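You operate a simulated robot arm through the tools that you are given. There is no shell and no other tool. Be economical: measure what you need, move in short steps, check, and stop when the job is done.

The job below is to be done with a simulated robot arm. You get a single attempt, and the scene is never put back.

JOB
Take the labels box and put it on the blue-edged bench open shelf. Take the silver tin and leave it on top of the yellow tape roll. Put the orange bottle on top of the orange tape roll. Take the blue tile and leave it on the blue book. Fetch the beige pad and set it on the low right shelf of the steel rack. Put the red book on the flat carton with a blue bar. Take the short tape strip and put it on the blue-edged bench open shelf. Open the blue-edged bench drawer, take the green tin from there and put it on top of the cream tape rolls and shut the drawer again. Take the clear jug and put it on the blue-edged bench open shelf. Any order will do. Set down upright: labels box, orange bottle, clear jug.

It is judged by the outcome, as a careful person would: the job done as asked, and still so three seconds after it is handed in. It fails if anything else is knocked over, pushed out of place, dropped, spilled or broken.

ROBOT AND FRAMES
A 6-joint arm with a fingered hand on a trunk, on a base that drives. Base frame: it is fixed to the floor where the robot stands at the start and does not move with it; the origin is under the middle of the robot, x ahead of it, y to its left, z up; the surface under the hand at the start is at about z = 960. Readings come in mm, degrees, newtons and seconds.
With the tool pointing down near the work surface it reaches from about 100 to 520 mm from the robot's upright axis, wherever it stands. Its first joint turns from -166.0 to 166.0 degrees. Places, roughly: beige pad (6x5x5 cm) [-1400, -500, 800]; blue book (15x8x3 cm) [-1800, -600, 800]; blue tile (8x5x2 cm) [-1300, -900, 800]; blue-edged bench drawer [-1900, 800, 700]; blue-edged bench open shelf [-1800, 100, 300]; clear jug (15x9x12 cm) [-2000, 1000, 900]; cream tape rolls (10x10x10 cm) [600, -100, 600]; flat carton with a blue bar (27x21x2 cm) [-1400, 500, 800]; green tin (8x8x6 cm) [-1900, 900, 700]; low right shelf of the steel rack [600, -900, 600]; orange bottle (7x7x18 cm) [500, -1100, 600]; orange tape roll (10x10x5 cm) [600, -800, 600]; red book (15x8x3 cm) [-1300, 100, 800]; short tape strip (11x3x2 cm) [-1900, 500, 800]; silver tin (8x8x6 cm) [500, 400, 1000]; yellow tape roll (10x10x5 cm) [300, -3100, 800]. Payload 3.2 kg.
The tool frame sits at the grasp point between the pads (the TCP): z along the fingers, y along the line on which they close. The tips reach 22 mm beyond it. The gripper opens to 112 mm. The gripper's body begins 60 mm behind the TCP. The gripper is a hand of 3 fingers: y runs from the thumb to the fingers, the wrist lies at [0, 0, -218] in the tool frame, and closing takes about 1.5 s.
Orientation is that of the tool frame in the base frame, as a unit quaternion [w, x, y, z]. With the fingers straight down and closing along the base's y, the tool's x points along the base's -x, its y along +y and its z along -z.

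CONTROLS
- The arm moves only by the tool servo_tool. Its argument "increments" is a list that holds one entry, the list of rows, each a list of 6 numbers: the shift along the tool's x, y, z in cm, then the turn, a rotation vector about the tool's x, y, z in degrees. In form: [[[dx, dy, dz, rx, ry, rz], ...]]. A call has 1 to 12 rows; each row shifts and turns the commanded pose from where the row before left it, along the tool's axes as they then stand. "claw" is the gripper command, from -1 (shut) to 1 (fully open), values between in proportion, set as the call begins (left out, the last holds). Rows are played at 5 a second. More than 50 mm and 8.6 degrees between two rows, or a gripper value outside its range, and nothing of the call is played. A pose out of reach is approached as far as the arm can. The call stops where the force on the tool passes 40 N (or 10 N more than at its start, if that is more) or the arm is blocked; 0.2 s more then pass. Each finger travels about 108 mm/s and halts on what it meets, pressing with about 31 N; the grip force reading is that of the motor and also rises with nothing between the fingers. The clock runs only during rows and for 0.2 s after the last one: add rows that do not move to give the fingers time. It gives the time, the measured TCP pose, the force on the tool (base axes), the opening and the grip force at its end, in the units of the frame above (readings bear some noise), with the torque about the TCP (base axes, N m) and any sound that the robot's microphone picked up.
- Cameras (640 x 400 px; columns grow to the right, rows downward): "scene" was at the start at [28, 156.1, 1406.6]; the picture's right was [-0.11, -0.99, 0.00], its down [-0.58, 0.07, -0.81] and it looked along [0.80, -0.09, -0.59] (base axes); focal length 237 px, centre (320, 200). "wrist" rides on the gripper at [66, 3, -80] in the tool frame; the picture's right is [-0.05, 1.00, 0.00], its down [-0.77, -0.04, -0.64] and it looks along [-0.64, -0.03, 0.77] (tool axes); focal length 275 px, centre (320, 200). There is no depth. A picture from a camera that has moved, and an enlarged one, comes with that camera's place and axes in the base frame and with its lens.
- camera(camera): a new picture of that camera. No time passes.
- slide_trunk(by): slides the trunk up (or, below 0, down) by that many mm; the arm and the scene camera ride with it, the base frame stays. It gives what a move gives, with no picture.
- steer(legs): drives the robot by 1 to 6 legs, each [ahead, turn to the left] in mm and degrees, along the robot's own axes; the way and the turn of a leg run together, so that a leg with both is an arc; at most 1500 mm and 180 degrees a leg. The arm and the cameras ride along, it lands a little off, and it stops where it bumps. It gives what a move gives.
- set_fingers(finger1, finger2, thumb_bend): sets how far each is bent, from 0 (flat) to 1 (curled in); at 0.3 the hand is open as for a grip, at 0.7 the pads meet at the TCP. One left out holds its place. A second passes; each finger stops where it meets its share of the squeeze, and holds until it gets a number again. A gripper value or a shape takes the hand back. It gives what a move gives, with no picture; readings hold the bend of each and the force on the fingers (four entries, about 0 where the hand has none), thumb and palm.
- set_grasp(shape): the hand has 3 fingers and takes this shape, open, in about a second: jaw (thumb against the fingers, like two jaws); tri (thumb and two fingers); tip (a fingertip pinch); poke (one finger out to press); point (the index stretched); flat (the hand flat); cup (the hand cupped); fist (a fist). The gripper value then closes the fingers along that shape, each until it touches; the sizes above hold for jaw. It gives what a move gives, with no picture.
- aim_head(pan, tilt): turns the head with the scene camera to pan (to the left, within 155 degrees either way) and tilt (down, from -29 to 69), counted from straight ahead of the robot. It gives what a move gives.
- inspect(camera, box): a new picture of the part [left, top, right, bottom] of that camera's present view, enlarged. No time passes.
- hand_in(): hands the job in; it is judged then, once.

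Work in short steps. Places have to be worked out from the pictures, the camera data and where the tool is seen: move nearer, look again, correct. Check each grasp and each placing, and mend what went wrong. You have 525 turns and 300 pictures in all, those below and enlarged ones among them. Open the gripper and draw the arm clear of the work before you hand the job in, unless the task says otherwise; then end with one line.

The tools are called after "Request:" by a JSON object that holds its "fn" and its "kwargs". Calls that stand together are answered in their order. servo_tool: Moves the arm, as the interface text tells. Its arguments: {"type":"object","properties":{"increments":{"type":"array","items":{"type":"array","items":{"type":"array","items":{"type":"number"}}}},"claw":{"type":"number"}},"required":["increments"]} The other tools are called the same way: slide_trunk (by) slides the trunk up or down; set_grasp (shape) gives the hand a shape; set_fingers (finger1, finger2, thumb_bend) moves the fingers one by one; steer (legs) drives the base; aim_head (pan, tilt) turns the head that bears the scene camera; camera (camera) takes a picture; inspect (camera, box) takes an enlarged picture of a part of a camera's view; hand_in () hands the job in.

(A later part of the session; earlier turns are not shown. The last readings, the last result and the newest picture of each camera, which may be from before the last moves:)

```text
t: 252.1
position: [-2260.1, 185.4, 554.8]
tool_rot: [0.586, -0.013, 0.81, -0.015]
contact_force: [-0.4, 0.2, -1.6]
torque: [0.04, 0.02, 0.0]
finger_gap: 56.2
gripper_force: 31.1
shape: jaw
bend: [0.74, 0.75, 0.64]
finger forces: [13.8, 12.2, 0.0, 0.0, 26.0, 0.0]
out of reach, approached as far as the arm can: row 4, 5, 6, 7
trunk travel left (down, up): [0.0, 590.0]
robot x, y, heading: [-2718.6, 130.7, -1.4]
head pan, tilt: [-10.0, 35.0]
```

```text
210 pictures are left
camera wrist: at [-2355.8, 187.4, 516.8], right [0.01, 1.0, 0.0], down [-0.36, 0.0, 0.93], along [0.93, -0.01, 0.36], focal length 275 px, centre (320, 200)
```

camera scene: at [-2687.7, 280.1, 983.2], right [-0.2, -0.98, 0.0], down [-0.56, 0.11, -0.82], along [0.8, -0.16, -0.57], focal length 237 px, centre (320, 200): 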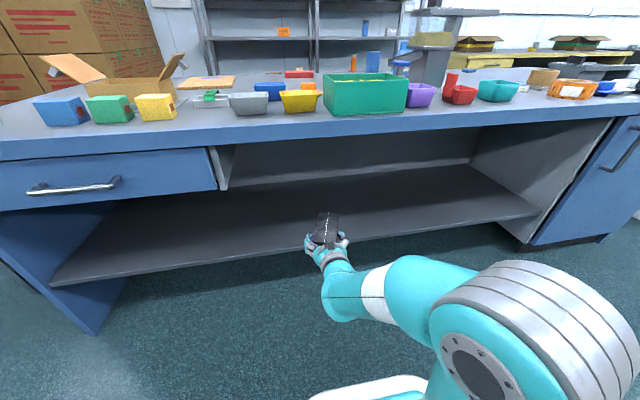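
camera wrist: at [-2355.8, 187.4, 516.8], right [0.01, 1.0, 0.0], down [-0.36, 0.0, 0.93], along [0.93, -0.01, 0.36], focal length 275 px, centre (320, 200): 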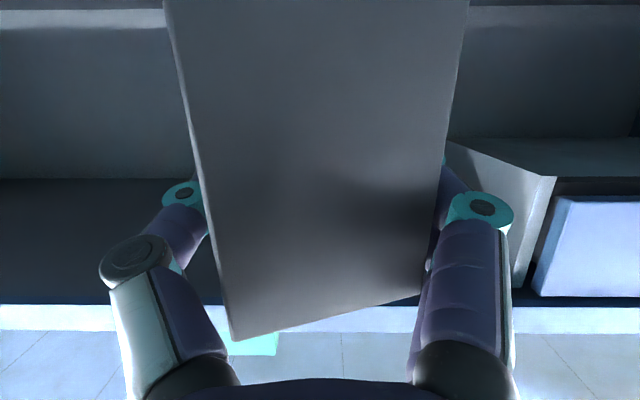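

Shelf front edge ≈x −2040, z≈298. The box enters the open bay well below the bench top; I drive forward 220 mm.

Request:
{"fn": "steer", "kwargs": {"legs": [[220, 0]]}}

Request:
{"fn": "servo_tool", "kwargs": {"increments": [[[2.6, -0.6, 5.0, 0, 0, 0], [3.5, -0.6, 2.5, 0, 0, 0], [3.5, -0.6, 2.5, 0, 0, 0], [0, 0, 0, 0, 0, 0]]]}}

Request:
{"fn": "camera", "kwargs": {"camera": "scene"}}

Request:
{"fn": "camera", "kwargs": {"camera": "wrist"}}

```text
t: 253.7
position: [-2039.0, 181.5, 554.0]
tool_rot: [0.587, -0.014, 0.81, -0.014]
contact_force: [-0.4, 0.4, -2.3]
torque: [0.02, 0.01, -0.01]
finger_gap: 56.4
gripper_force: 31.1
shape: jaw
bend: [0.74, 0.75, 0.64]
finger forces: [13.8, 12.3, 0.0, 0.1, 26.1, 0.0]
trunk travel left (down, up): [0.0, 590.0]
robot x, y, heading: [-2497.4, 125.1, -1.3]
head pan, tilt: [-10.0, 35.0]
```

```text
refused: row 1 steps farther than a row can; nothing moved
```

```text
209 pictures are left
camera scene: at [-2467.6, 275.0, 983.2], right [-0.2, -0.98, 0.0], down [-0.56, 0.11, -0.82], along [0.8, -0.16, -0.57], focal length 237 px, centre (320, 200)
```

scene: 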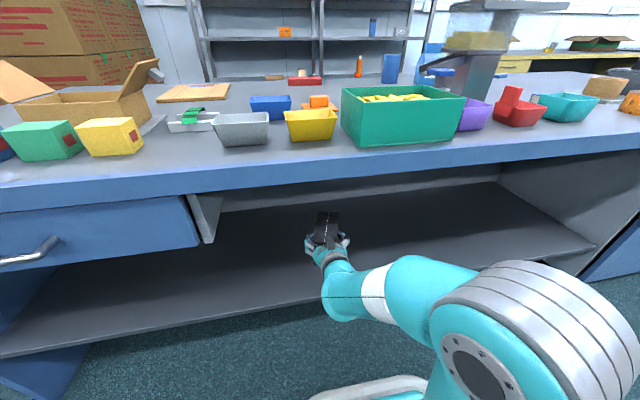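

```text
208 pictures are left
camera wrist: at [-2135.4, 182.6, 517.2], right [0.01, 1.0, 0.0], down [-0.36, 0.0, 0.93], along [0.93, -0.01, 0.36], focal length 275 px, centre (320, 200)
```

wrist: 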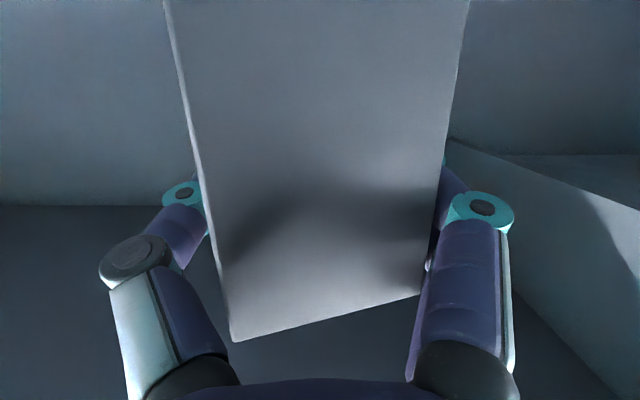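

Lower to just above the shelf while moving slightly in and to the right.

Request:
{"fn": "servo_tool", "kwargs": {"increments": [[[3.05, -1.6, 2.25, 0, 0, 0], [3.05, -1.6, 2.25, 0, 0, 0], [3.05, -1.6, 2.25, 0, 0, 0], [3.05, -1.6, 2.25, 0, 0, 0], [3.05, -1.6, 2.25, 0, 0, 0], [0, 0, 0, 0, 0, 0]]]}}

Request:
{"fn": "aim_head", "kwargs": {"pan": -15, "tilt": 50}}

Request:
{"fn": "camera", "kwargs": {"camera": "scene"}}

```text
t: 255.1
position: [-2037.1, 228.8, 480.0]
tool_rot: [0.583, -0.009, 0.812, -0.02]
contact_force: [0.9, -0.3, -1.9]
torque: [0.05, 0.05, -0.03]
finger_gap: 56.4
gripper_force: 31.1
shape: jaw
bend: [0.74, 0.75, 0.64]
finger forces: [13.7, 12.3, 0.0, 0.0, 25.9, 0.1]
out of reach, approached as far as the arm can: row 1, 2, 3, 4, 5
trunk travel left (down, up): [0.0, 590.0]
robot x, y, heading: [-2497.5, 125.1, -1.3]
head pan, tilt: [-10.0, 35.0]
```

```text
t: 255.9
position: [-2035.8, 228.0, 480.4]
tool_rot: [0.584, -0.01, 0.812, -0.019]
contact_force: [0.5, 0.9, -1.1]
torque: [0.0, 0.06, 0.02]
finger_gap: 56.3
gripper_force: 30.9
shape: jaw
bend: [0.74, 0.75, 0.64]
finger forces: [13.9, 12.4, 0.0, 0.0, 25.9, 0.0]
trunk travel left (down, up): [0.0, 590.0]
robot x, y, heading: [-2495.9, 126.5, -1.0]
head pan, tilt: [-15.0, 50.0]
```

```text
207 pictures are left
camera scene: at [-2480.0, 270.7, 961.5], right [-0.28, -0.96, 0.0], down [-0.73, 0.21, -0.64], along [0.62, -0.18, -0.77], focal length 237 px, centre (320, 200)
```

scene: 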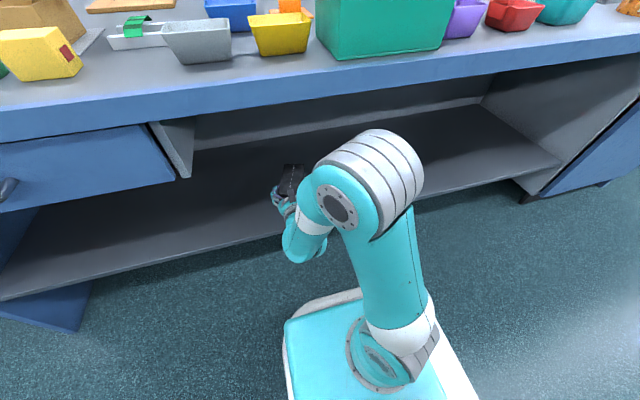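

The arm hits an inner limit this close. I back the robot 150 mm and reach further with the arm instead.

Request:
{"fn": "steer", "kwargs": {"legs": [[-160, 0]]}}

Request:
{"fn": "servo_tool", "kwargs": {"increments": [[[-1.2, -1.5, 3.7, 0, 0, 0], [-1.2, -1.5, 3.7, 0, 0, 0], [1.5, -1.5, 4.0, 0, 0, 0], [1.5, -1.5, 4.0, 0, 0, 0], [0, 0, 0, 0, 0, 0]]]}}

Request:
{"fn": "camera", "kwargs": {"camera": "scene"}}

```text
t: 257.3
position: [-2197.5, 233.3, 480.1]
tool_rot: [0.584, -0.01, 0.812, -0.02]
contact_force: [0.6, -0.2, -1.1]
torque: [0.02, 0.05, -0.01]
finger_gap: 56.5
gripper_force: 30.7
shape: jaw
bend: [0.74, 0.75, 0.64]
finger forces: [13.8, 12.3, 0.1, 0.0, 25.9, 0.0]
trunk travel left (down, up): [0.0, 590.0]
robot x, y, heading: [-2661.4, 128.3, -1.3]
head pan, tilt: [-15.0, 50.0]
```

```text
t: 258.5
position: [-2047.9, 232.2, 467.1]
tool_rot: [0.58, -0.007, 0.814, -0.024]
contact_force: [-0.1, 1.2, -2.3]
torque: [0.03, 0.01, -0.01]
finger_gap: 56.4
gripper_force: 30.9
shape: jaw
bend: [0.74, 0.75, 0.64]
finger forces: [13.8, 12.4, 0.0, 0.1, 25.9, 0.0]
out of reach, approached as far as the arm can: row 1, 2, 3, 4
trunk travel left (down, up): [0.0, 590.0]
robot x, y, heading: [-2657.8, 129.0, -1.0]
head pan, tilt: [-15.0, 50.0]
```

```text
206 pictures are left
camera scene: at [-2641.0, 274.2, 961.5], right [-0.28, -0.96, 0.0], down [-0.74, 0.21, -0.64], along [0.62, -0.18, -0.77], focal length 237 px, centre (320, 200)
```

scene: 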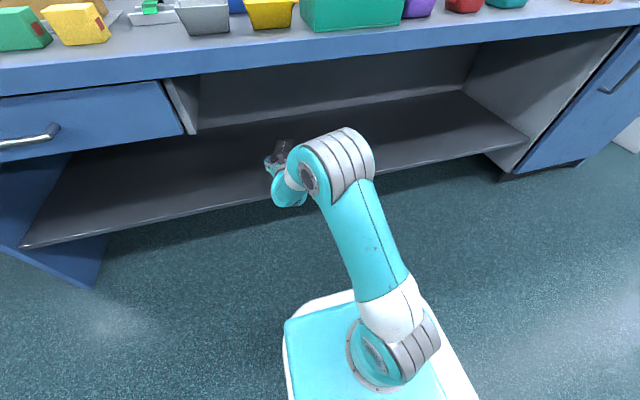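

The limit is the wrist nearly straight with the forearm; a more downward tool is needed. I'll pitch the tool to ~45° (box nose-down) and let the box pivot level in the grip as it meets the shelf.

Request:
{"fn": "servo_tool", "kwargs": {"increments": [[[0, 0, 0, 0, 6.6, 0], [0, 0, 0, 0, 6.6, 0], [0, 0, 0, 0, 6.6, 0], [0, 0, 0, 0, 6.6, 0], [0, 0, 0, 0, 0, 0]]]}}

Request:
{"fn": "camera", "kwargs": {"camera": "scene"}}

```text
t: 259.7
position: [-2047.1, 228.7, 468.6]
tool_rot: [0.405, -0.004, 0.914, -0.026]
contact_force: [0.2, -0.1, -1.1]
torque: [0.02, 0.0, -0.02]
finger_gap: 56.4
gripper_force: 30.6
shape: jaw
bend: [0.74, 0.75, 0.64]
finger forces: [13.9, 12.1, 0.0, 0.0, 25.6, 0.1]
trunk travel left (down, up): [0.0, 590.0]
robot x, y, heading: [-2659.7, 125.9, -1.3]
head pan, tilt: [-15.0, 50.0]
```

```text
205 pictures are left
camera scene: at [-2640.9, 274.2, 961.5], right [-0.28, -0.96, 0.0], down [-0.74, 0.21, -0.64], along [0.62, -0.18, -0.77], focal length 237 px, centre (320, 200)
```

scene: 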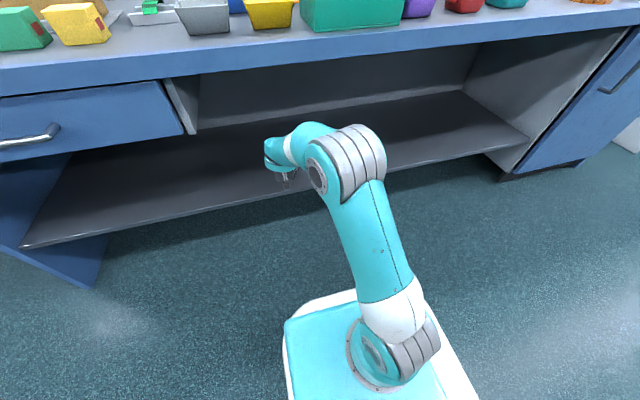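

Tool at 48°. Now forward 65 mm and down to just above contact.

Request:
{"fn": "servo_tool", "kwargs": {"increments": [[[-0.22, -2.4, 4.1, 0, 0, 0], [-0.22, -2.4, 4.1, 0, 0, 0], [0, 0, 0, 0, 0, 0]]]}}

Request:
{"fn": "camera", "kwargs": {"camera": "wrist"}}

Request:
{"fn": "inspect", "kwargs": {"camera": "scene", "box": [200, 60, 440, 210]}}

```text
t: 260.5
position: [-1985.2, 181.8, 415.6]
tool_rot: [0.385, -0.006, 0.923, -0.021]
contact_force: [-1.4, 0.7, 2.9]
torque: [0.03, -0.09, 0.01]
finger_gap: 56.3
gripper_force: 31.3
shape: jaw
bend: [0.74, 0.75, 0.64]
finger forces: [14.2, 12.6, 0.0, 0.0, 26.8, 0.0]
trunk travel left (down, up): [0.0, 590.0]
robot x, y, heading: [-2659.3, 127.6, -1.2]
head pan, tilt: [-15.0, 50.0]
```

```text
204 pictures are left
camera wrist: at [-2088.0, 184.9, 425.6], right [0.04, 1.0, -0.01], down [0.09, 0.01, 1.0], along [0.99, -0.04, -0.09], focal length 275 px, centre (320, 200)
```

wrist: 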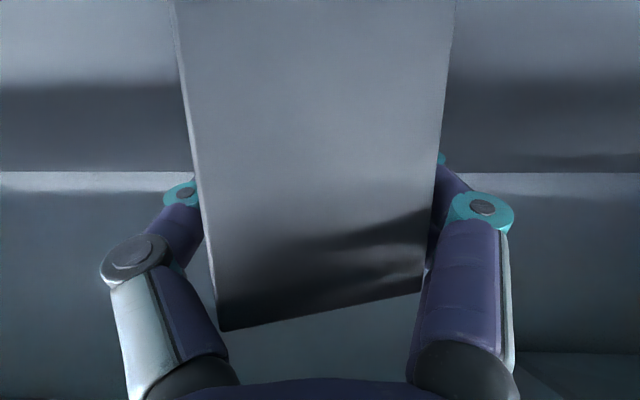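

```text
2.67 times, centred on (320, 135) of scene
camera zoom: at [-2641.4, 274.2, 961.5], right [-0.28, -0.96, 0.0], down [-0.74, 0.21, -0.64], along [0.62, -0.18, -0.77], focal length 631 px, centre (320, 373)
```

zoom: 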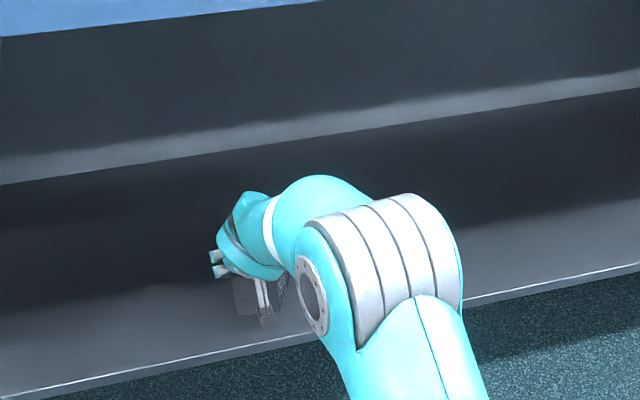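

Nose contact begins. Lower further in small steps so the box pivots level.

Request:
{"fn": "servo_tool", "kwargs": {"increments": [[[0.43, 0, 0.42, 0, 0, 0], [0.43, 0, 0.42, 0, 0, 0], [0.43, 0, 0.42, 0, 0, 0], [0, 0, 0, 0, 0, 0]]]}}

Request:
{"fn": "camera", "kwargs": {"camera": "wrist"}}

```text
t: 261.5
position: [-1986.7, 180.3, 397.9]
tool_rot: [0.383, -0.006, 0.923, -0.02]
contact_force: [-1.0, -0.1, 3.4]
torque: [-0.03, -0.25, -0.05]
finger_gap: 56.4
gripper_force: 30.7
shape: jaw
bend: [0.74, 0.76, 0.64]
finger forces: [14.5, 11.7, 0.1, 0.0, 27.4, 0.1]
trunk travel left (down, up): [0.0, 590.0]
robot x, y, heading: [-2660.5, 127.9, -1.4]
head pan, tilt: [-15.0, 50.0]
```

```text
202 pictures are left
camera wrist: at [-2088.8, 184.2, 407.5], right [0.04, 1.0, -0.01], down [0.09, 0.01, 1.0], along [0.99, -0.04, -0.09], focal length 275 px, centre (320, 200)
```

wrist: 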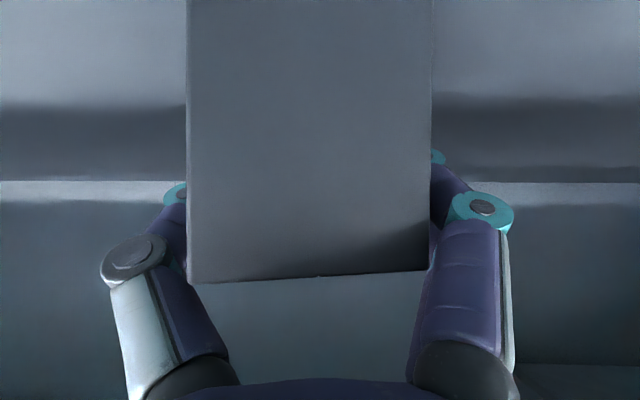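

It is pivoting level. Continue a few mm until the force rises.

Request:
{"fn": "servo_tool", "kwargs": {"increments": [[[0.25, 0, 0.25, 0, 0, 0], [0.25, 0, 0.25, 0, 0, 0], [0, 0, 0, 0, 0, 0]]]}}

Request:
{"fn": "camera", "kwargs": {"camera": "wrist"}}

```text
t: 262.3
position: [-1987.0, 180.0, 390.6]
tool_rot: [0.383, -0.005, 0.924, -0.021]
contact_force: [-1.8, -1.5, 2.3]
torque: [-0.04, -0.23, -0.09]
finger_gap: 56.2
gripper_force: 30.9
shape: jaw
bend: [0.74, 0.77, 0.64]
finger forces: [14.4, 11.8, 0.1, 0.1, 27.1, 0.0]
trunk travel left (down, up): [0.0, 590.0]
robot x, y, heading: [-2660.7, 125.8, -1.5]
head pan, tilt: [-15.0, 50.0]
```

```text
201 pictures are left
camera wrist: at [-2088.9, 184.1, 400.6], right [0.04, 1.0, -0.01], down [0.09, 0.01, 1.0], along [0.99, -0.04, -0.09], focal length 275 px, centre (320, 200)
```

wrist: 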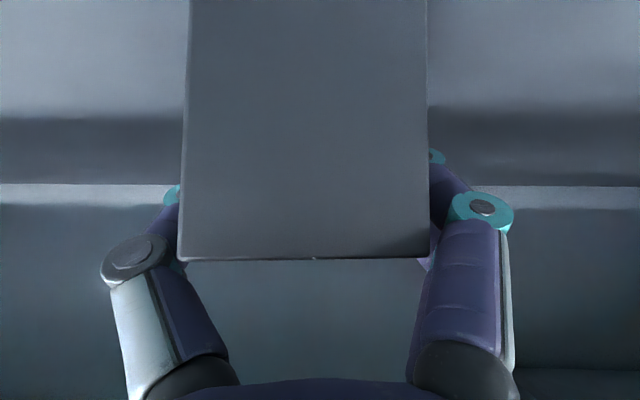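

Continue lowering gently.

Request:
{"fn": "servo_tool", "kwargs": {"increments": [[[0.25, 0, 0.25, 0, 0, 0], [0.25, 0, 0.25, 0, 0, 0], [0.25, 0, 0.25, 0, 0, 0], [0, 0, 0, 0, 0, 0]]]}}

Request:
{"fn": "camera", "kwargs": {"camera": "wrist"}}

```text
t: 263.3
position: [-1986.2, 180.3, 385.4]
tool_rot: [0.388, -0.006, 0.922, -0.02]
contact_force: [1.8, 1.2, 39.6]
torque: [-0.38, -0.48, -0.34]
finger_gap: 56.3
gripper_force: 30.9
shape: jaw
bend: [0.74, 0.77, 0.65]
finger forces: [17.3, 13.3, 0.0, 0.0, 29.1, 0.0]
trunk travel left (down, up): [0.0, 590.0]
robot x, y, heading: [-2660.2, 125.0, -1.2]
head pan, tilt: [-15.0, 50.0]
```

```text
200 pictures are left
camera wrist: at [-2088.7, 184.4, 394.3], right [0.04, 1.0, -0.01], down [0.08, 0.01, 1.0], along [1.0, -0.04, -0.08], focal length 275 px, centre (320, 200)
```

wrist: 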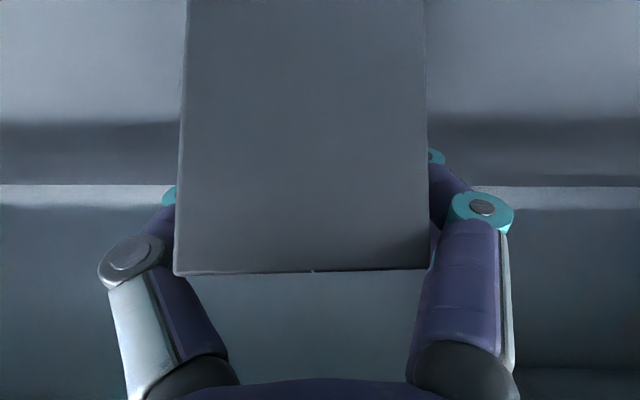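

Flat contact (force rose to ~40 N). Ease 2 mm and release.

Request:
{"fn": "servo_tool", "kwargs": {"increments": [[[-0.25, 0, -0.25, 0, 0, 0], [0, 0, 0, 0, 0, 0]]]}}

Request:
{"fn": "servo_tool", "kwargs": {"increments": [[[0, 0, 0, 0, 0, 0], [0, 0, 0, 0, 0, 0], [0, 0, 0, 0, 0, 0], [0, 0, 0, 0, 0, 0], [0, 0, 0, 0, 0, 0]]], "claw": 1}}

Request:
{"fn": "camera", "kwargs": {"camera": "wrist"}}

```text
t: 263.9
position: [-1986.2, 180.8, 386.3]
tool_rot: [0.386, -0.006, 0.922, -0.02]
contact_force: [6.7, 3.3, 28.6]
torque: [-0.22, -0.45, -0.24]
finger_gap: 56.2
gripper_force: 30.9
shape: jaw
bend: [0.74, 0.77, 0.65]
finger forces: [18.2, 13.1, 0.0, 0.0, 27.6, 0.0]
trunk travel left (down, up): [0.0, 590.0]
robot x, y, heading: [-2660.7, 124.4, -1.0]
head pan, tilt: [-15.0, 50.0]
```

```text
t: 265.1
position: [-1986.2, 181.0, 382.5]
tool_rot: [0.383, -0.006, 0.924, -0.021]
contact_force: [0.4, 1.0, -0.1]
torque: [-0.03, -0.05, -0.03]
finger_gap: 111.8
gripper_force: 0.0
shape: jaw
bend: [0.3, 0.3, 0.3]
finger forces: [0.0, 0.0, 0.1, 0.0, 0.0, 0.1]
trunk travel left (down, up): [0.0, 590.0]
robot x, y, heading: [-2658.7, 127.7, -1.0]
head pan, tilt: [-15.0, 50.0]
```

```text
199 pictures are left
camera wrist: at [-2089.0, 184.2, 393.1], right [0.04, 1.0, -0.01], down [0.1, 0.01, 1.0], along [0.99, -0.04, -0.09], focal length 275 px, centre (320, 200)
```

wrist: 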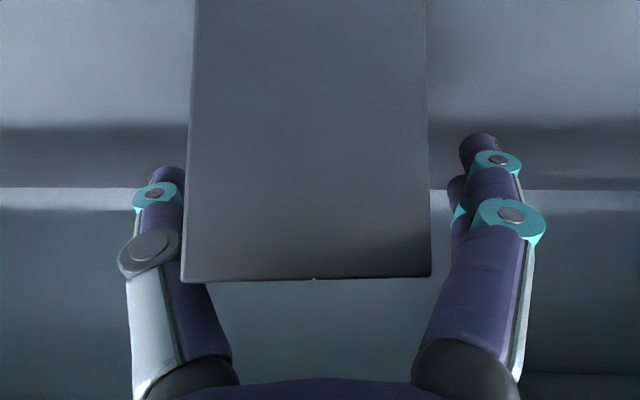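

Labels box stands upright on the open shelf. Withdraw.

Request:
{"fn": "servo_tool", "kwargs": {"increments": [[[1.4, 0, -1.4, 0, 0, 0], [2.8, 0, -2.8, 0, 0, 0], [2.8, 0, -2.8, 0, 0, 0], [2.8, 0, -2.8, 0, 0, 0], [0, 0, 0, 0, 0, 0]]]}}

Request:
{"fn": "steer", "kwargs": {"legs": [[-250, 0]]}}

Request:
{"fn": "camera", "kwargs": {"camera": "scene"}}

Request:
{"fn": "camera", "kwargs": {"camera": "wrist"}}

```text
t: 266.3
position: [-2124.1, 181.9, 382.5]
tool_rot: [0.382, -0.006, 0.924, -0.02]
contact_force: [-0.1, -0.7, 0.8]
torque: [-0.01, 0.01, -0.01]
finger_gap: 111.6
gripper_force: 0.1
shape: jaw
bend: [0.3, 0.3, 0.3]
finger forces: [0.0, 0.0, 0.1, 0.1, 0.0, 0.0]
trunk travel left (down, up): [0.0, 590.0]
robot x, y, heading: [-2657.1, 129.6, -1.3]
head pan, tilt: [-15.0, 50.0]
```

```text
t: 268.2
position: [-2376.0, 186.8, 382.5]
tool_rot: [0.383, -0.006, 0.923, -0.021]
contact_force: [-0.3, 0.6, -0.4]
torque: [-0.03, 0.02, 0.0]
finger_gap: 112.1
gripper_force: 0.1
shape: jaw
bend: [0.3, 0.3, 0.3]
finger forces: [0.0, 0.1, 0.1, 0.1, 0.0, 0.1]
trunk travel left (down, up): [0.0, 590.0]
robot x, y, heading: [-2912.5, 130.7, -1.1]
head pan, tilt: [-15.0, 50.0]
```

```text
198 pictures are left
camera scene: at [-2893.0, 279.7, 961.5], right [-0.28, -0.96, 0.0], down [-0.74, 0.21, -0.64], along [0.62, -0.18, -0.77], focal length 237 px, centre (320, 200)
```

scene: 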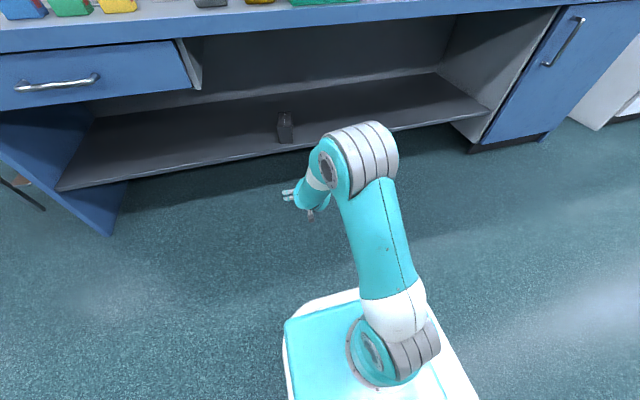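

```text
197 pictures are left
camera wrist: at [-2478.5, 190.6, 392.9], right [0.04, 1.0, -0.01], down [0.09, 0.01, 1.0], along [0.99, -0.04, -0.09], focal length 275 px, centre (320, 200)
```

wrist: 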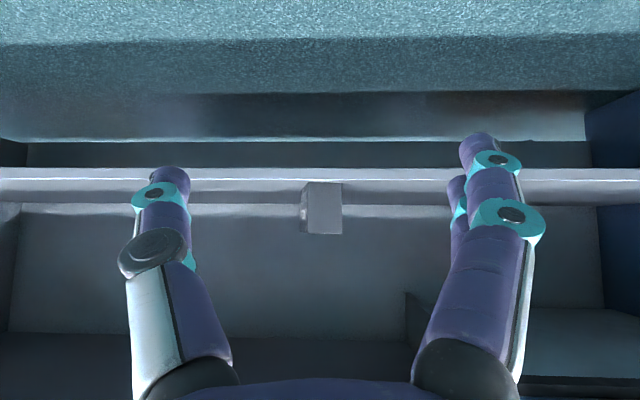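

Labels is placed. Next the bench-top items on this side: I shift left to y≈480 and raise the trunk to look at the strip, jug and drawer.

Request:
{"fn": "steer", "kwargs": {"legs": [[0, 91], [360, 0], [0, -90]]}}

Request:
{"fn": "slide_trunk", "kwargs": {"by": 380}}

Request:
{"fn": "aim_head", "kwargs": {"pan": 0, "tilt": 40}}

Request:
{"fn": "camera", "kwargs": {"camera": "scene"}}

```text
t: 278.2
position: [-2373.9, 551.6, 381.3]
tool_rot: [0.383, -0.01, 0.924, -0.019]
contact_force: [-0.3, 0.2, -1.0]
torque: [-0.02, -0.01, 0.02]
finger_gap: 111.9
gripper_force: 0.0
shape: jaw
bend: [0.3, 0.3, 0.3]
finger forces: [0.0, 0.0, 0.1, 0.1, 0.0, 0.1]
trunk travel left (down, up): [0.0, 590.0]
robot x, y, heading: [-2911.3, 495.9, -0.7]
head pan, tilt: [-15.0, 50.0]
```

```text
t: 281.8
position: [-2374.6, 552.1, 763.7]
tool_rot: [0.383, -0.01, 0.923, -0.019]
contact_force: [0.1, -0.1, 0.2]
torque: [-0.01, 0.0, 0.02]
finger_gap: 112.1
gripper_force: 0.1
shape: jaw
bend: [0.3, 0.3, 0.3]
finger forces: [0.0, 0.0, 0.0, 0.0, 0.0, 0.0]
trunk travel left (down, up): [-380.0, 210.0]
robot x, y, heading: [-2908.5, 498.7, -0.6]
head pan, tilt: [-15.0, 50.0]
```

```text
t: 282.6
position: [-2375.2, 553.2, 762.5]
tool_rot: [0.382, -0.01, 0.924, -0.019]
contact_force: [0.1, -0.1, 0.5]
torque: [-0.02, 0.0, 0.0]
finger_gap: 112.0
gripper_force: 0.1
shape: jaw
bend: [0.3, 0.3, 0.3]
finger forces: [0.0, 0.0, 0.0, 0.0, 0.0, 0.0]
trunk travel left (down, up): [-380.0, 210.0]
robot x, y, heading: [-2908.8, 490.2, -0.7]
head pan, tilt: [0.0, 40.0]
```

```text
196 pictures are left
camera scene: at [-2881.4, 661.0, 1355.6], right [-0.01, -1.0, 0.0], down [-0.64, 0.01, -0.77], along [0.77, -0.01, -0.64], focal length 237 px, centre (320, 200)
```

scene: 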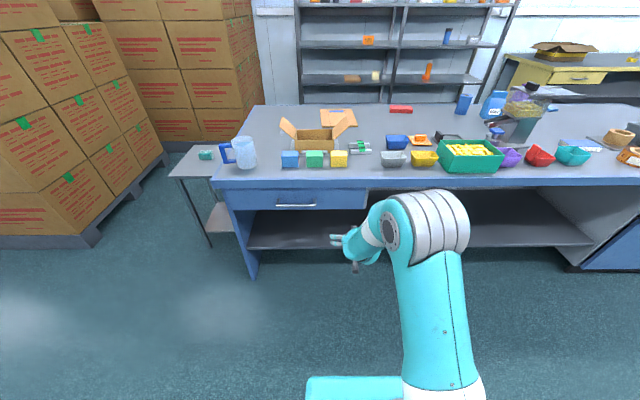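

Zoom on the bench items.

Request:
{"fn": "inspect", "kwargs": {"camera": "scene", "box": [210, 95, 450, 215]}}

Request:
{"fn": "inspect", "kwargs": {"camera": "scene", "box": [320, 90, 480, 190]}}

```text
2.67 times, centred on (330, 155) of scene
camera zoom: at [-2881.4, 661.0, 1355.6], right [-0.01, -1.0, 0.0], down [-0.64, 0.01, -0.77], along [0.77, -0.01, -0.64], focal length 631 px, centre (293, 320)
```

zoom: 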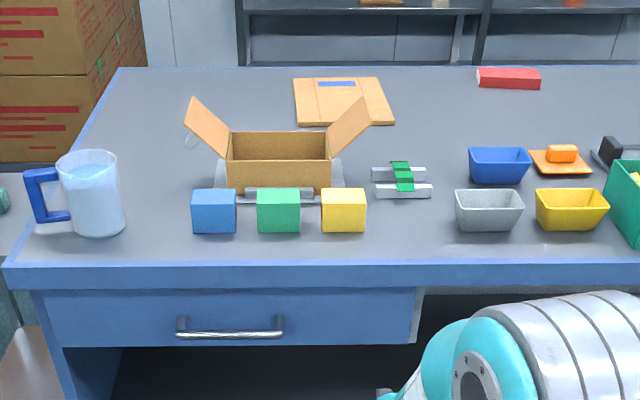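

```text
4.00 times, centred on (400, 140) of scene
camera zoom: at [-2881.4, 661.0, 1355.6], right [-0.01, -1.0, 0.0], down [-0.64, 0.01, -0.77], along [0.77, -0.01, -0.64], focal length 947 px, centre (0, 440)
```

zoom: 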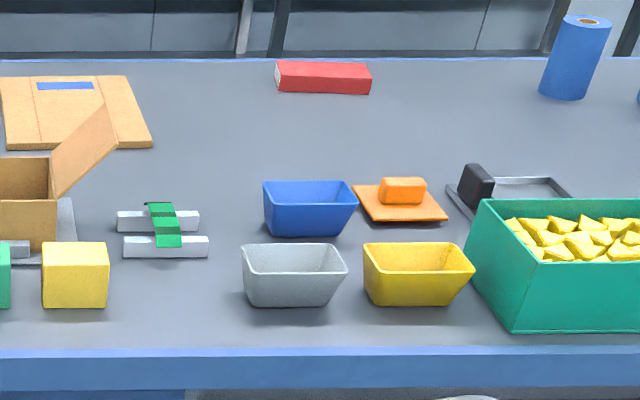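

The green "tape strip" lies across two silver bars at ≈(-1889, 459); the jug with its handle toward +y is at ≈(-2020, 965). I raise the arm, align y, and pitch to 30°.

Request:
{"fn": "servo_tool", "kwargs": {"increments": [[[-2.7, -1.87, -2.7, 0, 0, 0], [-2.7, -1.87, -2.7, 0, 0, 0], [-2.7, -1.87, -2.7, 0, 0, 0], [-2.7, -1.87, -2.7, 0, 0, 0], [-2.7, -1.87, -2.7, 0, 0, 0], [0, 0, 0, 0, 7.5, 0], [0, 0, 0, 0, 7.5, 0], [0, 0, 0, 0, 0, 0]]]}}

```text
t: 284.4
position: [-2374.6, 470.8, 945.2]
tool_rot: [0.259, -0.008, 0.966, -0.02]
contact_force: [-0.3, 0.6, 0.5]
torque: [-0.06, -0.02, 0.01]
finger_gap: 111.9
gripper_force: 0.1
shape: jaw
bend: [0.3, 0.3, 0.3]
finger forces: [0.0, 0.0, 0.1, 0.1, 0.0, 0.1]
out of reach, approached as far as the arm can: row 3
trunk travel left (down, up): [-380.0, 210.0]
robot x, y, heading: [-2909.9, 497.7, -0.7]
head pan, tilt: [0.0, 40.0]
```

Now drive forward 400 mm toward the bench.

Request:
{"fn": "steer", "kwargs": {"legs": [[400, 0]]}}

Request:
{"fn": "camera", "kwargs": {"camera": "wrist"}}

Request:
{"fn": "camera", "kwargs": {"camera": "scene"}}

```text
t: 286.9
position: [-1976.3, 462.1, 944.8]
tool_rot: [0.259, -0.006, 0.966, -0.02]
contact_force: [0.5, 0.2, -0.3]
torque: [0.01, 0.0, -0.03]
finger_gap: 111.8
gripper_force: 0.1
shape: jaw
bend: [0.3, 0.3, 0.3]
finger forces: [0.0, 0.0, 0.0, 0.0, 0.1, 0.0]
trunk travel left (down, up): [-380.0, 210.0]
robot x, y, heading: [-2509.8, 488.6, -0.9]
head pan, tilt: [0.0, 40.0]
```

```text
193 pictures are left
camera wrist: at [-2072.2, 467.4, 981.4], right [0.04, 1.0, -0.02], down [0.35, 0.0, 0.94], along [0.94, -0.05, -0.35], focal length 275 px, centre (320, 200)
```

wrist: 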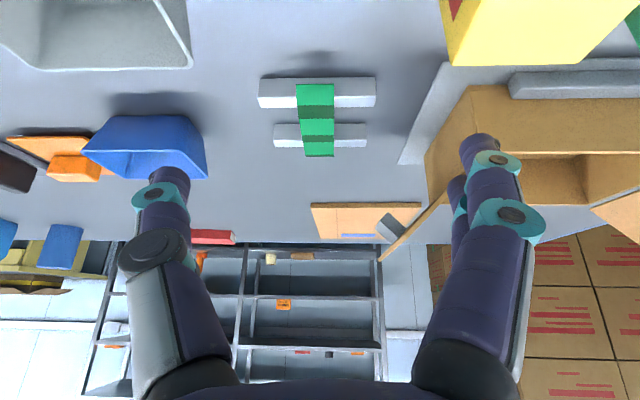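

```text
192 pictures are left
camera scene: at [-2482.4, 655.0, 1355.7], right [-0.02, -1.0, 0.0], down [-0.64, 0.01, -0.77], along [0.77, -0.01, -0.64], focal length 237 px, centre (320, 200)
```

scene: 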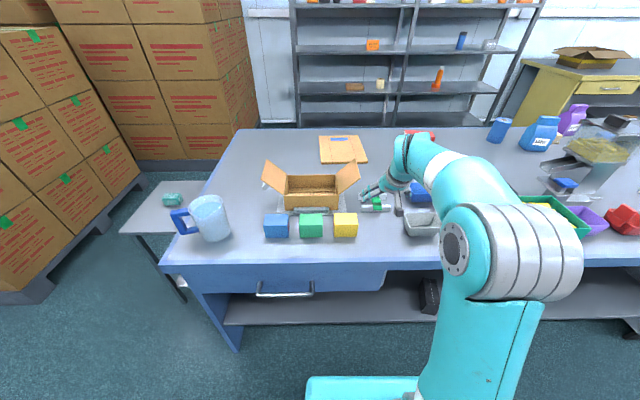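

Zoom in on the strip from the wrist camera.

Request:
{"fn": "inspect", "kwargs": {"camera": "wrist", "box": [240, 60, 400, 180]}}

```text
3.33 times, centred on (320, 120) of wrist
camera zoom: at [-2072.2, 467.4, 981.4], right [0.04, 1.0, -0.02], down [0.35, 0.0, 0.94], along [0.94, -0.05, -0.35], focal length 918 px, centre (320, 467)
```

zoom: 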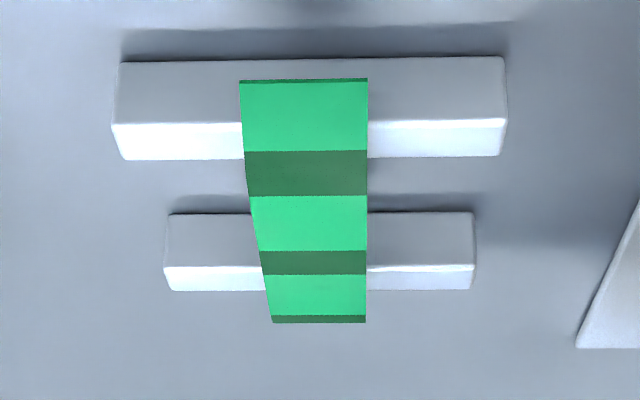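

The strip is a zig-zag chain draped on two bars (gap x −1902…−1857). I go 60 mm closer, make the tool near-vertical, and align over the gap at (-1880, 453).

Request:
{"fn": "steer", "kwargs": {"legs": [[60, 0]]}}

Request:
{"fn": "servo_tool", "kwargs": {"increments": [[[0, 0, 0, 0, 8, 0], [0, 0, 0, 0, 8, 0], [0, 0, 0, 0, 7, 0], [0, 0, 0, 0, 0, 0]]]}}

Request:
{"fn": "camera", "kwargs": {"camera": "wrist"}}

```text
t: 287.9
position: [-1915.0, 462.2, 944.1]
tool_rot: [0.259, -0.006, 0.966, -0.021]
contact_force: [-0.3, -0.1, -0.1]
torque: [0.0, -0.02, -0.04]
finger_gap: 111.8
gripper_force: 0.2
shape: jaw
bend: [0.3, 0.3, 0.3]
finger forces: [0.0, 0.0, 0.0, 0.1, 0.0, 0.0]
trunk travel left (down, up): [-380.0, 210.0]
robot x, y, heading: [-2454.2, 492.5, -1.0]
head pan, tilt: [0.0, 40.0]
```

```text
t: 288.9
position: [-1916.3, 462.1, 944.2]
tool_rot: [0.062, -0.001, 0.998, -0.021]
contact_force: [-0.1, -0.2, -0.2]
torque: [-0.01, -0.01, -0.01]
finger_gap: 112.0
gripper_force: 0.1
shape: jaw
bend: [0.3, 0.3, 0.3]
finger forces: [0.0, 0.0, 0.0, 0.1, 0.0, 0.0]
trunk travel left (down, up): [-380.0, 210.0]
robot x, y, heading: [-2449.9, 487.1, -0.7]
head pan, tilt: [0.0, 40.0]
```

```text
190 pictures are left
camera wrist: at [-1989.3, 468.0, 1016.4], right [0.05, 1.0, -0.04], down [0.69, 0.0, 0.73], along [0.72, -0.06, -0.69], focal length 275 px, centre (320, 200)
```

wrist: 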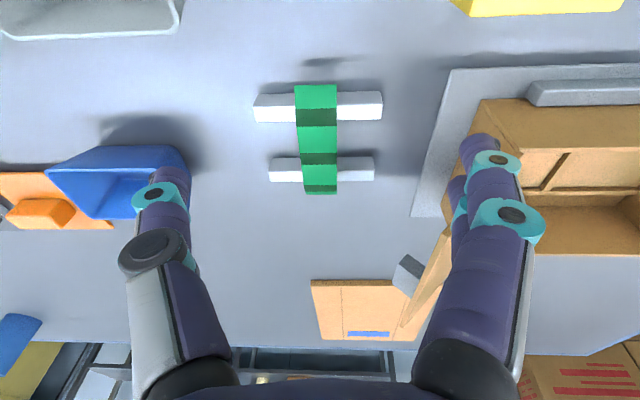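

Target grip at (-1882, 454). I partially close the hand (gap ≈64) and move over it, descending partway.

Request:
{"fn": "servo_tool", "kwargs": {"increments": [[[-1.2, -0.2, 0, 0, 0, 0], [-1.2, -0.2, 1.5, 0, 0, 0], [0, 0, 2.2, 0, 0, 0], [0, 0, 2.0, 0, 0, 0], [0, 0, 0, 0, 0, 0]]], "claw": 0.15}}

Request:
{"fn": "camera", "kwargs": {"camera": "wrist"}}

```text
t: 290.1
position: [-1883.7, 454.7, 891.9]
tool_rot: [0.061, -0.002, 0.998, -0.022]
contact_force: [-1.1, -0.1, -0.2]
torque: [0.03, 0.0, -0.02]
finger_gap: 64.7
gripper_force: 0.1
shape: jaw
bend: [0.71, 0.71, 0.7]
finger forces: [0.0, 0.0, 0.0, 0.0, 0.0, 0.1]
trunk travel left (down, up): [-380.0, 210.0]
robot x, y, heading: [-2447.5, 489.5, -1.0]
head pan, tilt: [0.0, 40.0]
```

```text
189 pictures are left
camera wrist: at [-1958.5, 461.3, 963.5], right [0.05, 1.0, -0.04], down [0.69, -0.01, 0.73], along [0.73, -0.06, -0.69], focal length 275 px, centre (320, 200)
```

wrist: 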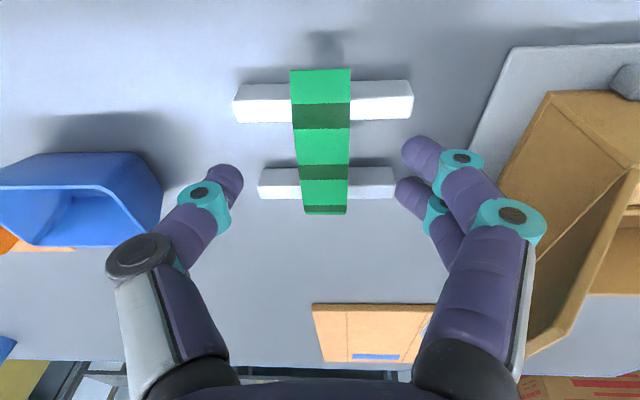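

The finger pair (≈35 mm) should fit in the 45 mm gap. Descend 38 mm.

Request:
{"fn": "servo_tool", "kwargs": {"increments": [[[0, 0, 1.5, 0, 0, 0], [0, 0, 1.2, 0, 0, 0], [0, 0, 1.0, 0, 0, 0], [0, 0, 0, 0, 0, 0]]]}}

Request:
{"fn": "camera", "kwargs": {"camera": "wrist"}}

```text
t: 291.1
position: [-1880.5, 453.5, 854.3]
tool_rot: [0.061, -0.001, 0.998, -0.022]
contact_force: [0.5, -0.7, 0.0]
torque: [-0.03, -0.01, -0.02]
finger_gap: 64.9
gripper_force: 0.1
shape: jaw
bend: [0.71, 0.71, 0.7]
finger forces: [0.0, 0.0, 0.0, 0.0, 0.1, 0.0]
trunk travel left (down, up): [-380.0, 210.0]
robot x, y, heading: [-2453.4, 489.4, -1.3]
head pan, tilt: [0.0, 40.0]
```

```text
188 pictures are left
camera wrist: at [-1954.1, 460.2, 926.7], right [0.05, 1.0, -0.04], down [0.69, -0.01, 0.73], along [0.72, -0.06, -0.69], focal length 275 px, centre (320, 200)
```

wrist: 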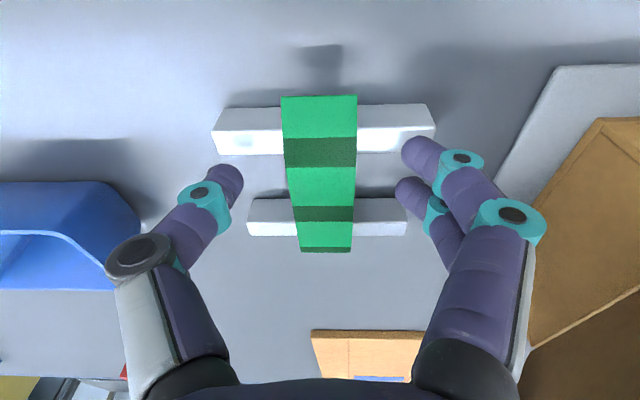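

Fingers are on both sides within the gap. Close onto the strip.

Request:
{"fn": "servo_tool", "kwargs": {"increments": [[[0, 0, 0, 0, 0, 0], [0, 0, 0, 0, 0, 0], [0, 0, 0, 0, 0, 0], [0, 0, 0, 0, 0, 0], [0, 0, 0, 0, 0, 0], [0, 0, 0, 0, 0, 0]]], "claw": -0.6}}

Request:
{"fn": "camera", "kwargs": {"camera": "wrist"}}

```text
t: 292.5
position: [-1879.3, 452.2, 856.6]
tool_rot: [0.063, -0.001, 0.998, -0.021]
contact_force: [3.1, -3.0, 13.2]
torque: [0.15, -0.2, -0.03]
finger_gap: 9.9
gripper_force: 31.0
shape: jaw
bend: [0.65, 0.74, 0.7]
finger forces: [0.0, 24.3, 0.0, 0.0, 29.0, 0.0]
trunk travel left (down, up): [-380.0, 210.0]
robot x, y, heading: [-2453.8, 490.5, -0.9]
head pan, tilt: [0.0, 40.0]
```

```text
187 pictures are left
camera wrist: at [-1954.6, 459.7, 927.8], right [0.05, 1.0, -0.04], down [0.69, -0.01, 0.73], along [0.73, -0.06, -0.68], focal length 275 px, centre (320, 200)
```

wrist: 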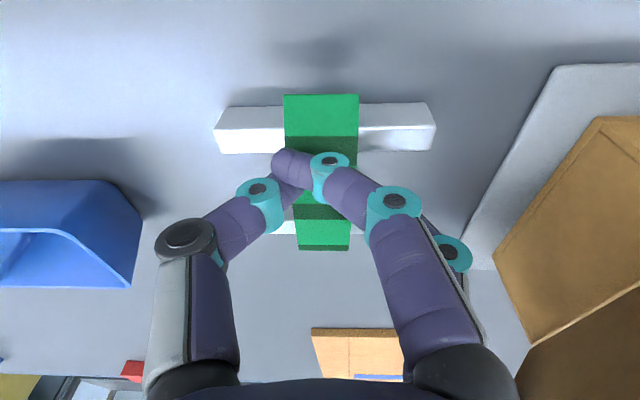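

The fingers slid over the top of the strip. I reopen and reassess.

Request:
{"fn": "servo_tool", "kwargs": {"increments": [[[0, 0, 0, 0, 0, 0], [0, 0, 0, 0, 0, 0], [0, 0, 0, 0, 0, 0], [0, 0, 0, 0, 0, 0]]], "claw": 0.15}}

Request:
{"fn": "inspect", "kwargs": {"camera": "wrist", "box": [200, 70, 460, 270]}}

```text
t: 293.5
position: [-1878.5, 454.5, 854.8]
tool_rot: [0.062, -0.001, 0.998, -0.021]
contact_force: [0.5, -0.5, 0.3]
torque: [0.0, 0.02, -0.03]
finger_gap: 64.2
gripper_force: 0.2
shape: jaw
bend: [0.71, 0.72, 0.7]
finger forces: [0.0, 0.0, 0.1, 0.0, 0.1, 0.1]
trunk travel left (down, up): [-380.0, 210.0]
robot x, y, heading: [-2451.7, 489.4, -1.1]
head pan, tilt: [0.0, 40.0]
```

```text
2.00 times, centred on (330, 170) of wrist
camera zoom: at [-1954.2, 460.2, 926.8], right [0.05, 1.0, -0.04], down [0.69, -0.01, 0.73], along [0.72, -0.06, -0.69], focal length 551 px, centre (300, 260)
```

zoom: 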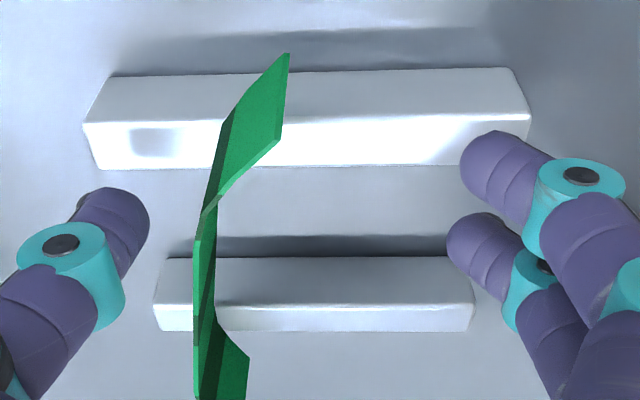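

The strip now stands on edge across the bars, ~20 mm toward the thumb. I shift 18 mm that way and close.

Request:
{"fn": "servo_tool", "kwargs": {"increments": [[[0, -0.9, 0, 0, 0, 0], [0, -0.9, 0, 0, 0, 0], [0, 0, 0, 0, 0, 0]]]}}

Request:
{"fn": "servo_tool", "kwargs": {"increments": [[[0, 0, 0, 0, 0, 0], [0, 0, 0, 0, 0, 0], [0, 0, 0, 0, 0, 0], [0, 0, 0, 0, 0, 0], [0, 0, 0, 0, 0, 0], [0, 0, 0, 0, 0, 0]]], "claw": -1}}

Request:
{"fn": "camera", "kwargs": {"camera": "wrist"}}

```text
t: 294.3
position: [-1879.6, 434.8, 855.9]
tool_rot: [0.061, -0.002, 0.998, -0.021]
contact_force: [0.4, -0.6, 0.0]
torque: [-0.04, 0.0, 0.01]
finger_gap: 64.1
gripper_force: 0.1
shape: jaw
bend: [0.71, 0.72, 0.7]
finger forces: [0.0, 0.0, 0.0, 0.1, 0.1, 0.1]
trunk travel left (down, up): [-380.0, 210.0]
robot x, y, heading: [-2447.7, 489.8, -0.9]
head pan, tilt: [0.0, 40.0]
```

```text
t: 295.7
position: [-1879.9, 435.2, 855.8]
tool_rot: [0.061, -0.002, 0.998, -0.022]
contact_force: [-0.1, -0.6, 0.6]
torque: [0.0, -0.01, -0.02]
finger_gap: 10.2
gripper_force: 31.2
shape: jaw
bend: [0.72, 0.72, 0.7]
finger forces: [13.7, 14.0, 0.0, 0.1, 27.8, 0.0]
trunk travel left (down, up): [-380.0, 210.0]
robot x, y, heading: [-2452.7, 490.6, -0.8]
head pan, tilt: [0.0, 40.0]
```

```text
185 pictures are left
camera wrist: at [-1954.3, 442.1, 927.3], right [0.05, 1.0, -0.04], down [0.69, -0.01, 0.73], along [0.72, -0.06, -0.69], focal length 275 px, centre (320, 200)
```

wrist: 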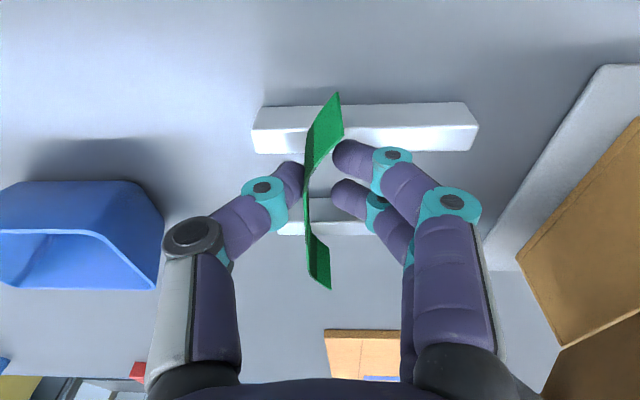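

Strip is pinched between thumb and both fingers. Lift.

Request:
{"fn": "servo_tool", "kwargs": {"increments": [[[0, 0, -1.5, 0, 0, 0], [0, 0, -2.5, 0, 0, 0], [0, 0, -3, 0, 0, 0], [0, 0, 0, 0, 0, 0]]]}}

Request:
{"fn": "camera", "kwargs": {"camera": "wrist"}}

```text
t: 296.7
position: [-1888.3, 438.9, 925.1]
tool_rot: [0.061, -0.001, 0.998, -0.022]
contact_force: [0.2, -0.5, 0.1]
torque: [0.0, 0.02, 0.0]
finger_gap: 9.7
gripper_force: 31.0
shape: jaw
bend: [0.72, 0.72, 0.7]
finger forces: [13.7, 13.9, 0.0, 0.0, 27.7, 0.0]
trunk travel left (down, up): [-380.0, 210.0]
robot x, y, heading: [-2453.5, 487.6, -1.1]
head pan, tilt: [0.0, 40.0]
```

```text
184 pictures are left
camera wrist: at [-1962.8, 445.4, 996.5], right [0.05, 1.0, -0.04], down [0.69, -0.01, 0.73], along [0.72, -0.06, -0.69], focal length 275 px, centre (320, 200)
```

wrist: 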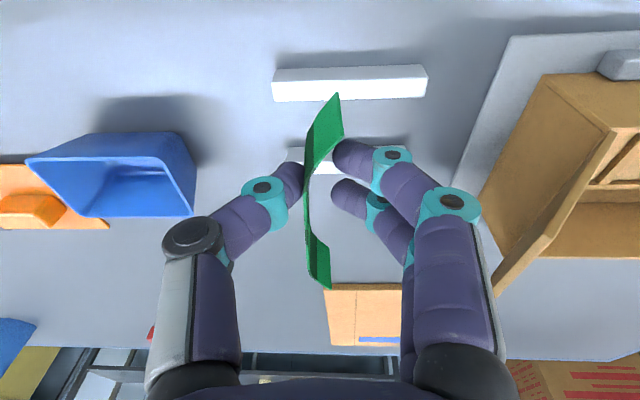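

Strip held. I reverse out 300 mm, then pitch the tool and lower the trunk for the open shelf.

Request:
{"fn": "steer", "kwargs": {"legs": [[-300, 0]]}}

Request:
{"fn": "servo_tool", "kwargs": {"increments": [[[0, -3, 0, 0, -7.6, 0], [0, -3, 0, 0, -7.6, 0], [0, -3, 0, 0, -7.6, 0], [0, -2, 0, 0, -7.6, 0], [0, 0, 0, 0, -7.6, 0], [0, 0, 0, 0, 0, 0]]]}}

Request:
{"fn": "slide_trunk", "kwargs": {"by": -380}}

Request:
{"fn": "aim_head", "kwargs": {"pan": 0, "tilt": 45}}

Request:
{"fn": "camera", "kwargs": {"camera": "scene"}}

Request:
{"fn": "camera", "kwargs": {"camera": "wrist"}}

```text
t: 298.7
position: [-2190.2, 442.7, 924.8]
tool_rot: [0.061, 0.0, 0.998, -0.021]
contact_force: [-0.6, -0.6, 0.2]
torque: [0.01, 0.0, 0.01]
finger_gap: 9.8
gripper_force: 31.2
shape: jaw
bend: [0.72, 0.72, 0.7]
finger forces: [13.7, 14.0, 0.1, 0.0, 27.7, 0.0]
trunk travel left (down, up): [-380.0, 210.0]
robot x, y, heading: [-2751.1, 497.8, -0.8]
head pan, tilt: [0.0, 40.0]
```

```text
t: 300.1
position: [-2191.3, 333.5, 928.5]
tool_rot: [0.384, -0.007, 0.923, -0.021]
contact_force: [-0.1, 0.4, 0.7]
torque: [0.01, 0.06, -0.02]
finger_gap: 9.7
gripper_force: 30.9
shape: jaw
bend: [0.72, 0.72, 0.7]
finger forces: [13.7, 14.0, 0.0, 0.0, 27.7, 0.0]
trunk travel left (down, up): [-380.0, 210.0]
robot x, y, heading: [-2755.6, 492.1, -1.0]
head pan, tilt: [0.0, 40.0]
```

```text
t: 303.8
position: [-2191.3, 333.8, 547.9]
tool_rot: [0.383, -0.008, 0.923, -0.02]
contact_force: [0.6, 0.5, 0.1]
torque: [0.0, -0.02, 0.0]
finger_gap: 9.6
gripper_force: 30.9
shape: jaw
bend: [0.72, 0.72, 0.7]
finger forces: [13.8, 13.9, 0.0, 0.1, 27.7, 0.0]
trunk travel left (down, up): [0.0, 590.0]
robot x, y, heading: [-2755.4, 495.1, -1.3]
head pan, tilt: [0.0, 40.0]
```

```text
t: 304.4
position: [-2191.4, 333.3, 550.0]
tool_rot: [0.382, -0.007, 0.924, -0.021]
contact_force: [0.5, 0.3, 0.7]
torque: [-0.01, 0.02, 0.01]
finger_gap: 9.5
gripper_force: 30.8
shape: jaw
bend: [0.72, 0.72, 0.7]
finger forces: [13.7, 13.9, 0.0, 0.1, 27.8, 0.0]
trunk travel left (down, up): [0.0, 590.0]
robot x, y, heading: [-2751.4, 493.7, -1.1]
head pan, tilt: [0.0, 45.0]
```

```text
183 pictures are left
camera scene: at [-2727.5, 659.2, 968.4], right [-0.02, -1.0, 0.0], down [-0.71, 0.01, -0.71], along [0.71, -0.01, -0.71], focal length 237 px, centre (320, 200)
```

scene: 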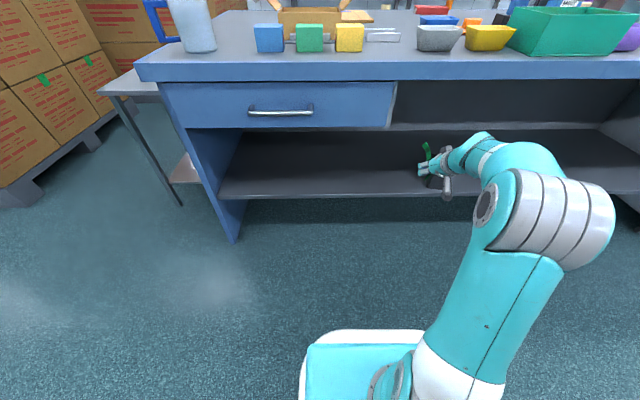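

```text
182 pictures are left
camera wrist: at [-2293.4, 337.2, 559.1], right [0.03, 1.0, -0.01], down [0.09, 0.01, 1.0], along [0.99, -0.04, -0.09], focal length 275 px, centre (320, 200)
```

wrist: 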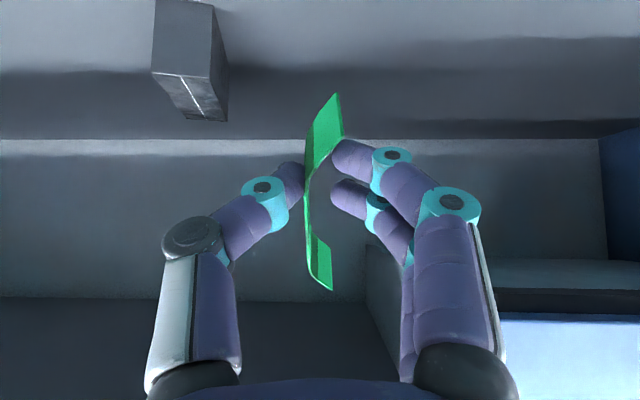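

Drive forward 95 mm, then reach in and down onto the shelf.

Request:
{"fn": "steer", "kwargs": {"legs": [[95, 0]]}}

Request:
{"fn": "servo_tool", "kwargs": {"increments": [[[0.85, 0, 3.96, 0, 0, 0], [0.85, 0, 3.96, 0, 0, 0], [0.85, 0, 3.96, 0, 0, 0], [0.85, 0, 3.96, 0, 0, 0], [0.85, 0, 3.96, 0, 0, 0], [0, 0, 0, 0, 0, 0]]]}}

Request:
{"fn": "camera", "kwargs": {"camera": "wrist"}}

```text
t: 305.6
position: [-2095.8, 331.0, 549.5]
tool_rot: [0.383, -0.007, 0.924, -0.021]
contact_force: [0.0, -0.7, 0.6]
torque: [-0.01, -0.01, 0.0]
finger_gap: 9.7
gripper_force: 30.9
shape: jaw
bend: [0.72, 0.72, 0.7]
finger forces: [13.7, 14.0, 0.0, 0.1, 27.8, 0.0]
trunk travel left (down, up): [0.0, 590.0]
robot x, y, heading: [-2657.1, 493.7, -1.1]
head pan, tilt: [0.0, 45.0]
```

```text
t: 307.0
position: [-1985.9, 323.2, 379.2]
tool_rot: [0.383, -0.007, 0.923, -0.02]
contact_force: [0.3, -0.2, 0.3]
torque: [0.0, -0.04, 0.02]
finger_gap: 9.9
gripper_force: 30.6
shape: jaw
bend: [0.72, 0.72, 0.7]
finger forces: [13.7, 14.0, 0.0, 0.0, 27.8, 0.0]
trunk travel left (down, up): [0.0, 590.0]
robot x, y, heading: [-2658.4, 494.1, -1.2]
head pan, tilt: [0.0, 45.0]
```

```text
181 pictures are left
camera wrist: at [-2088.8, 327.7, 389.4], right [0.03, 1.0, -0.01], down [0.09, 0.01, 1.0], along [0.99, -0.04, -0.09], focal length 275 px, centre (320, 200)
```

wrist: 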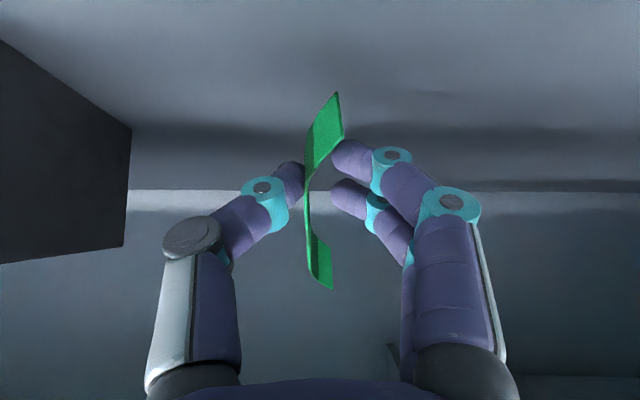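

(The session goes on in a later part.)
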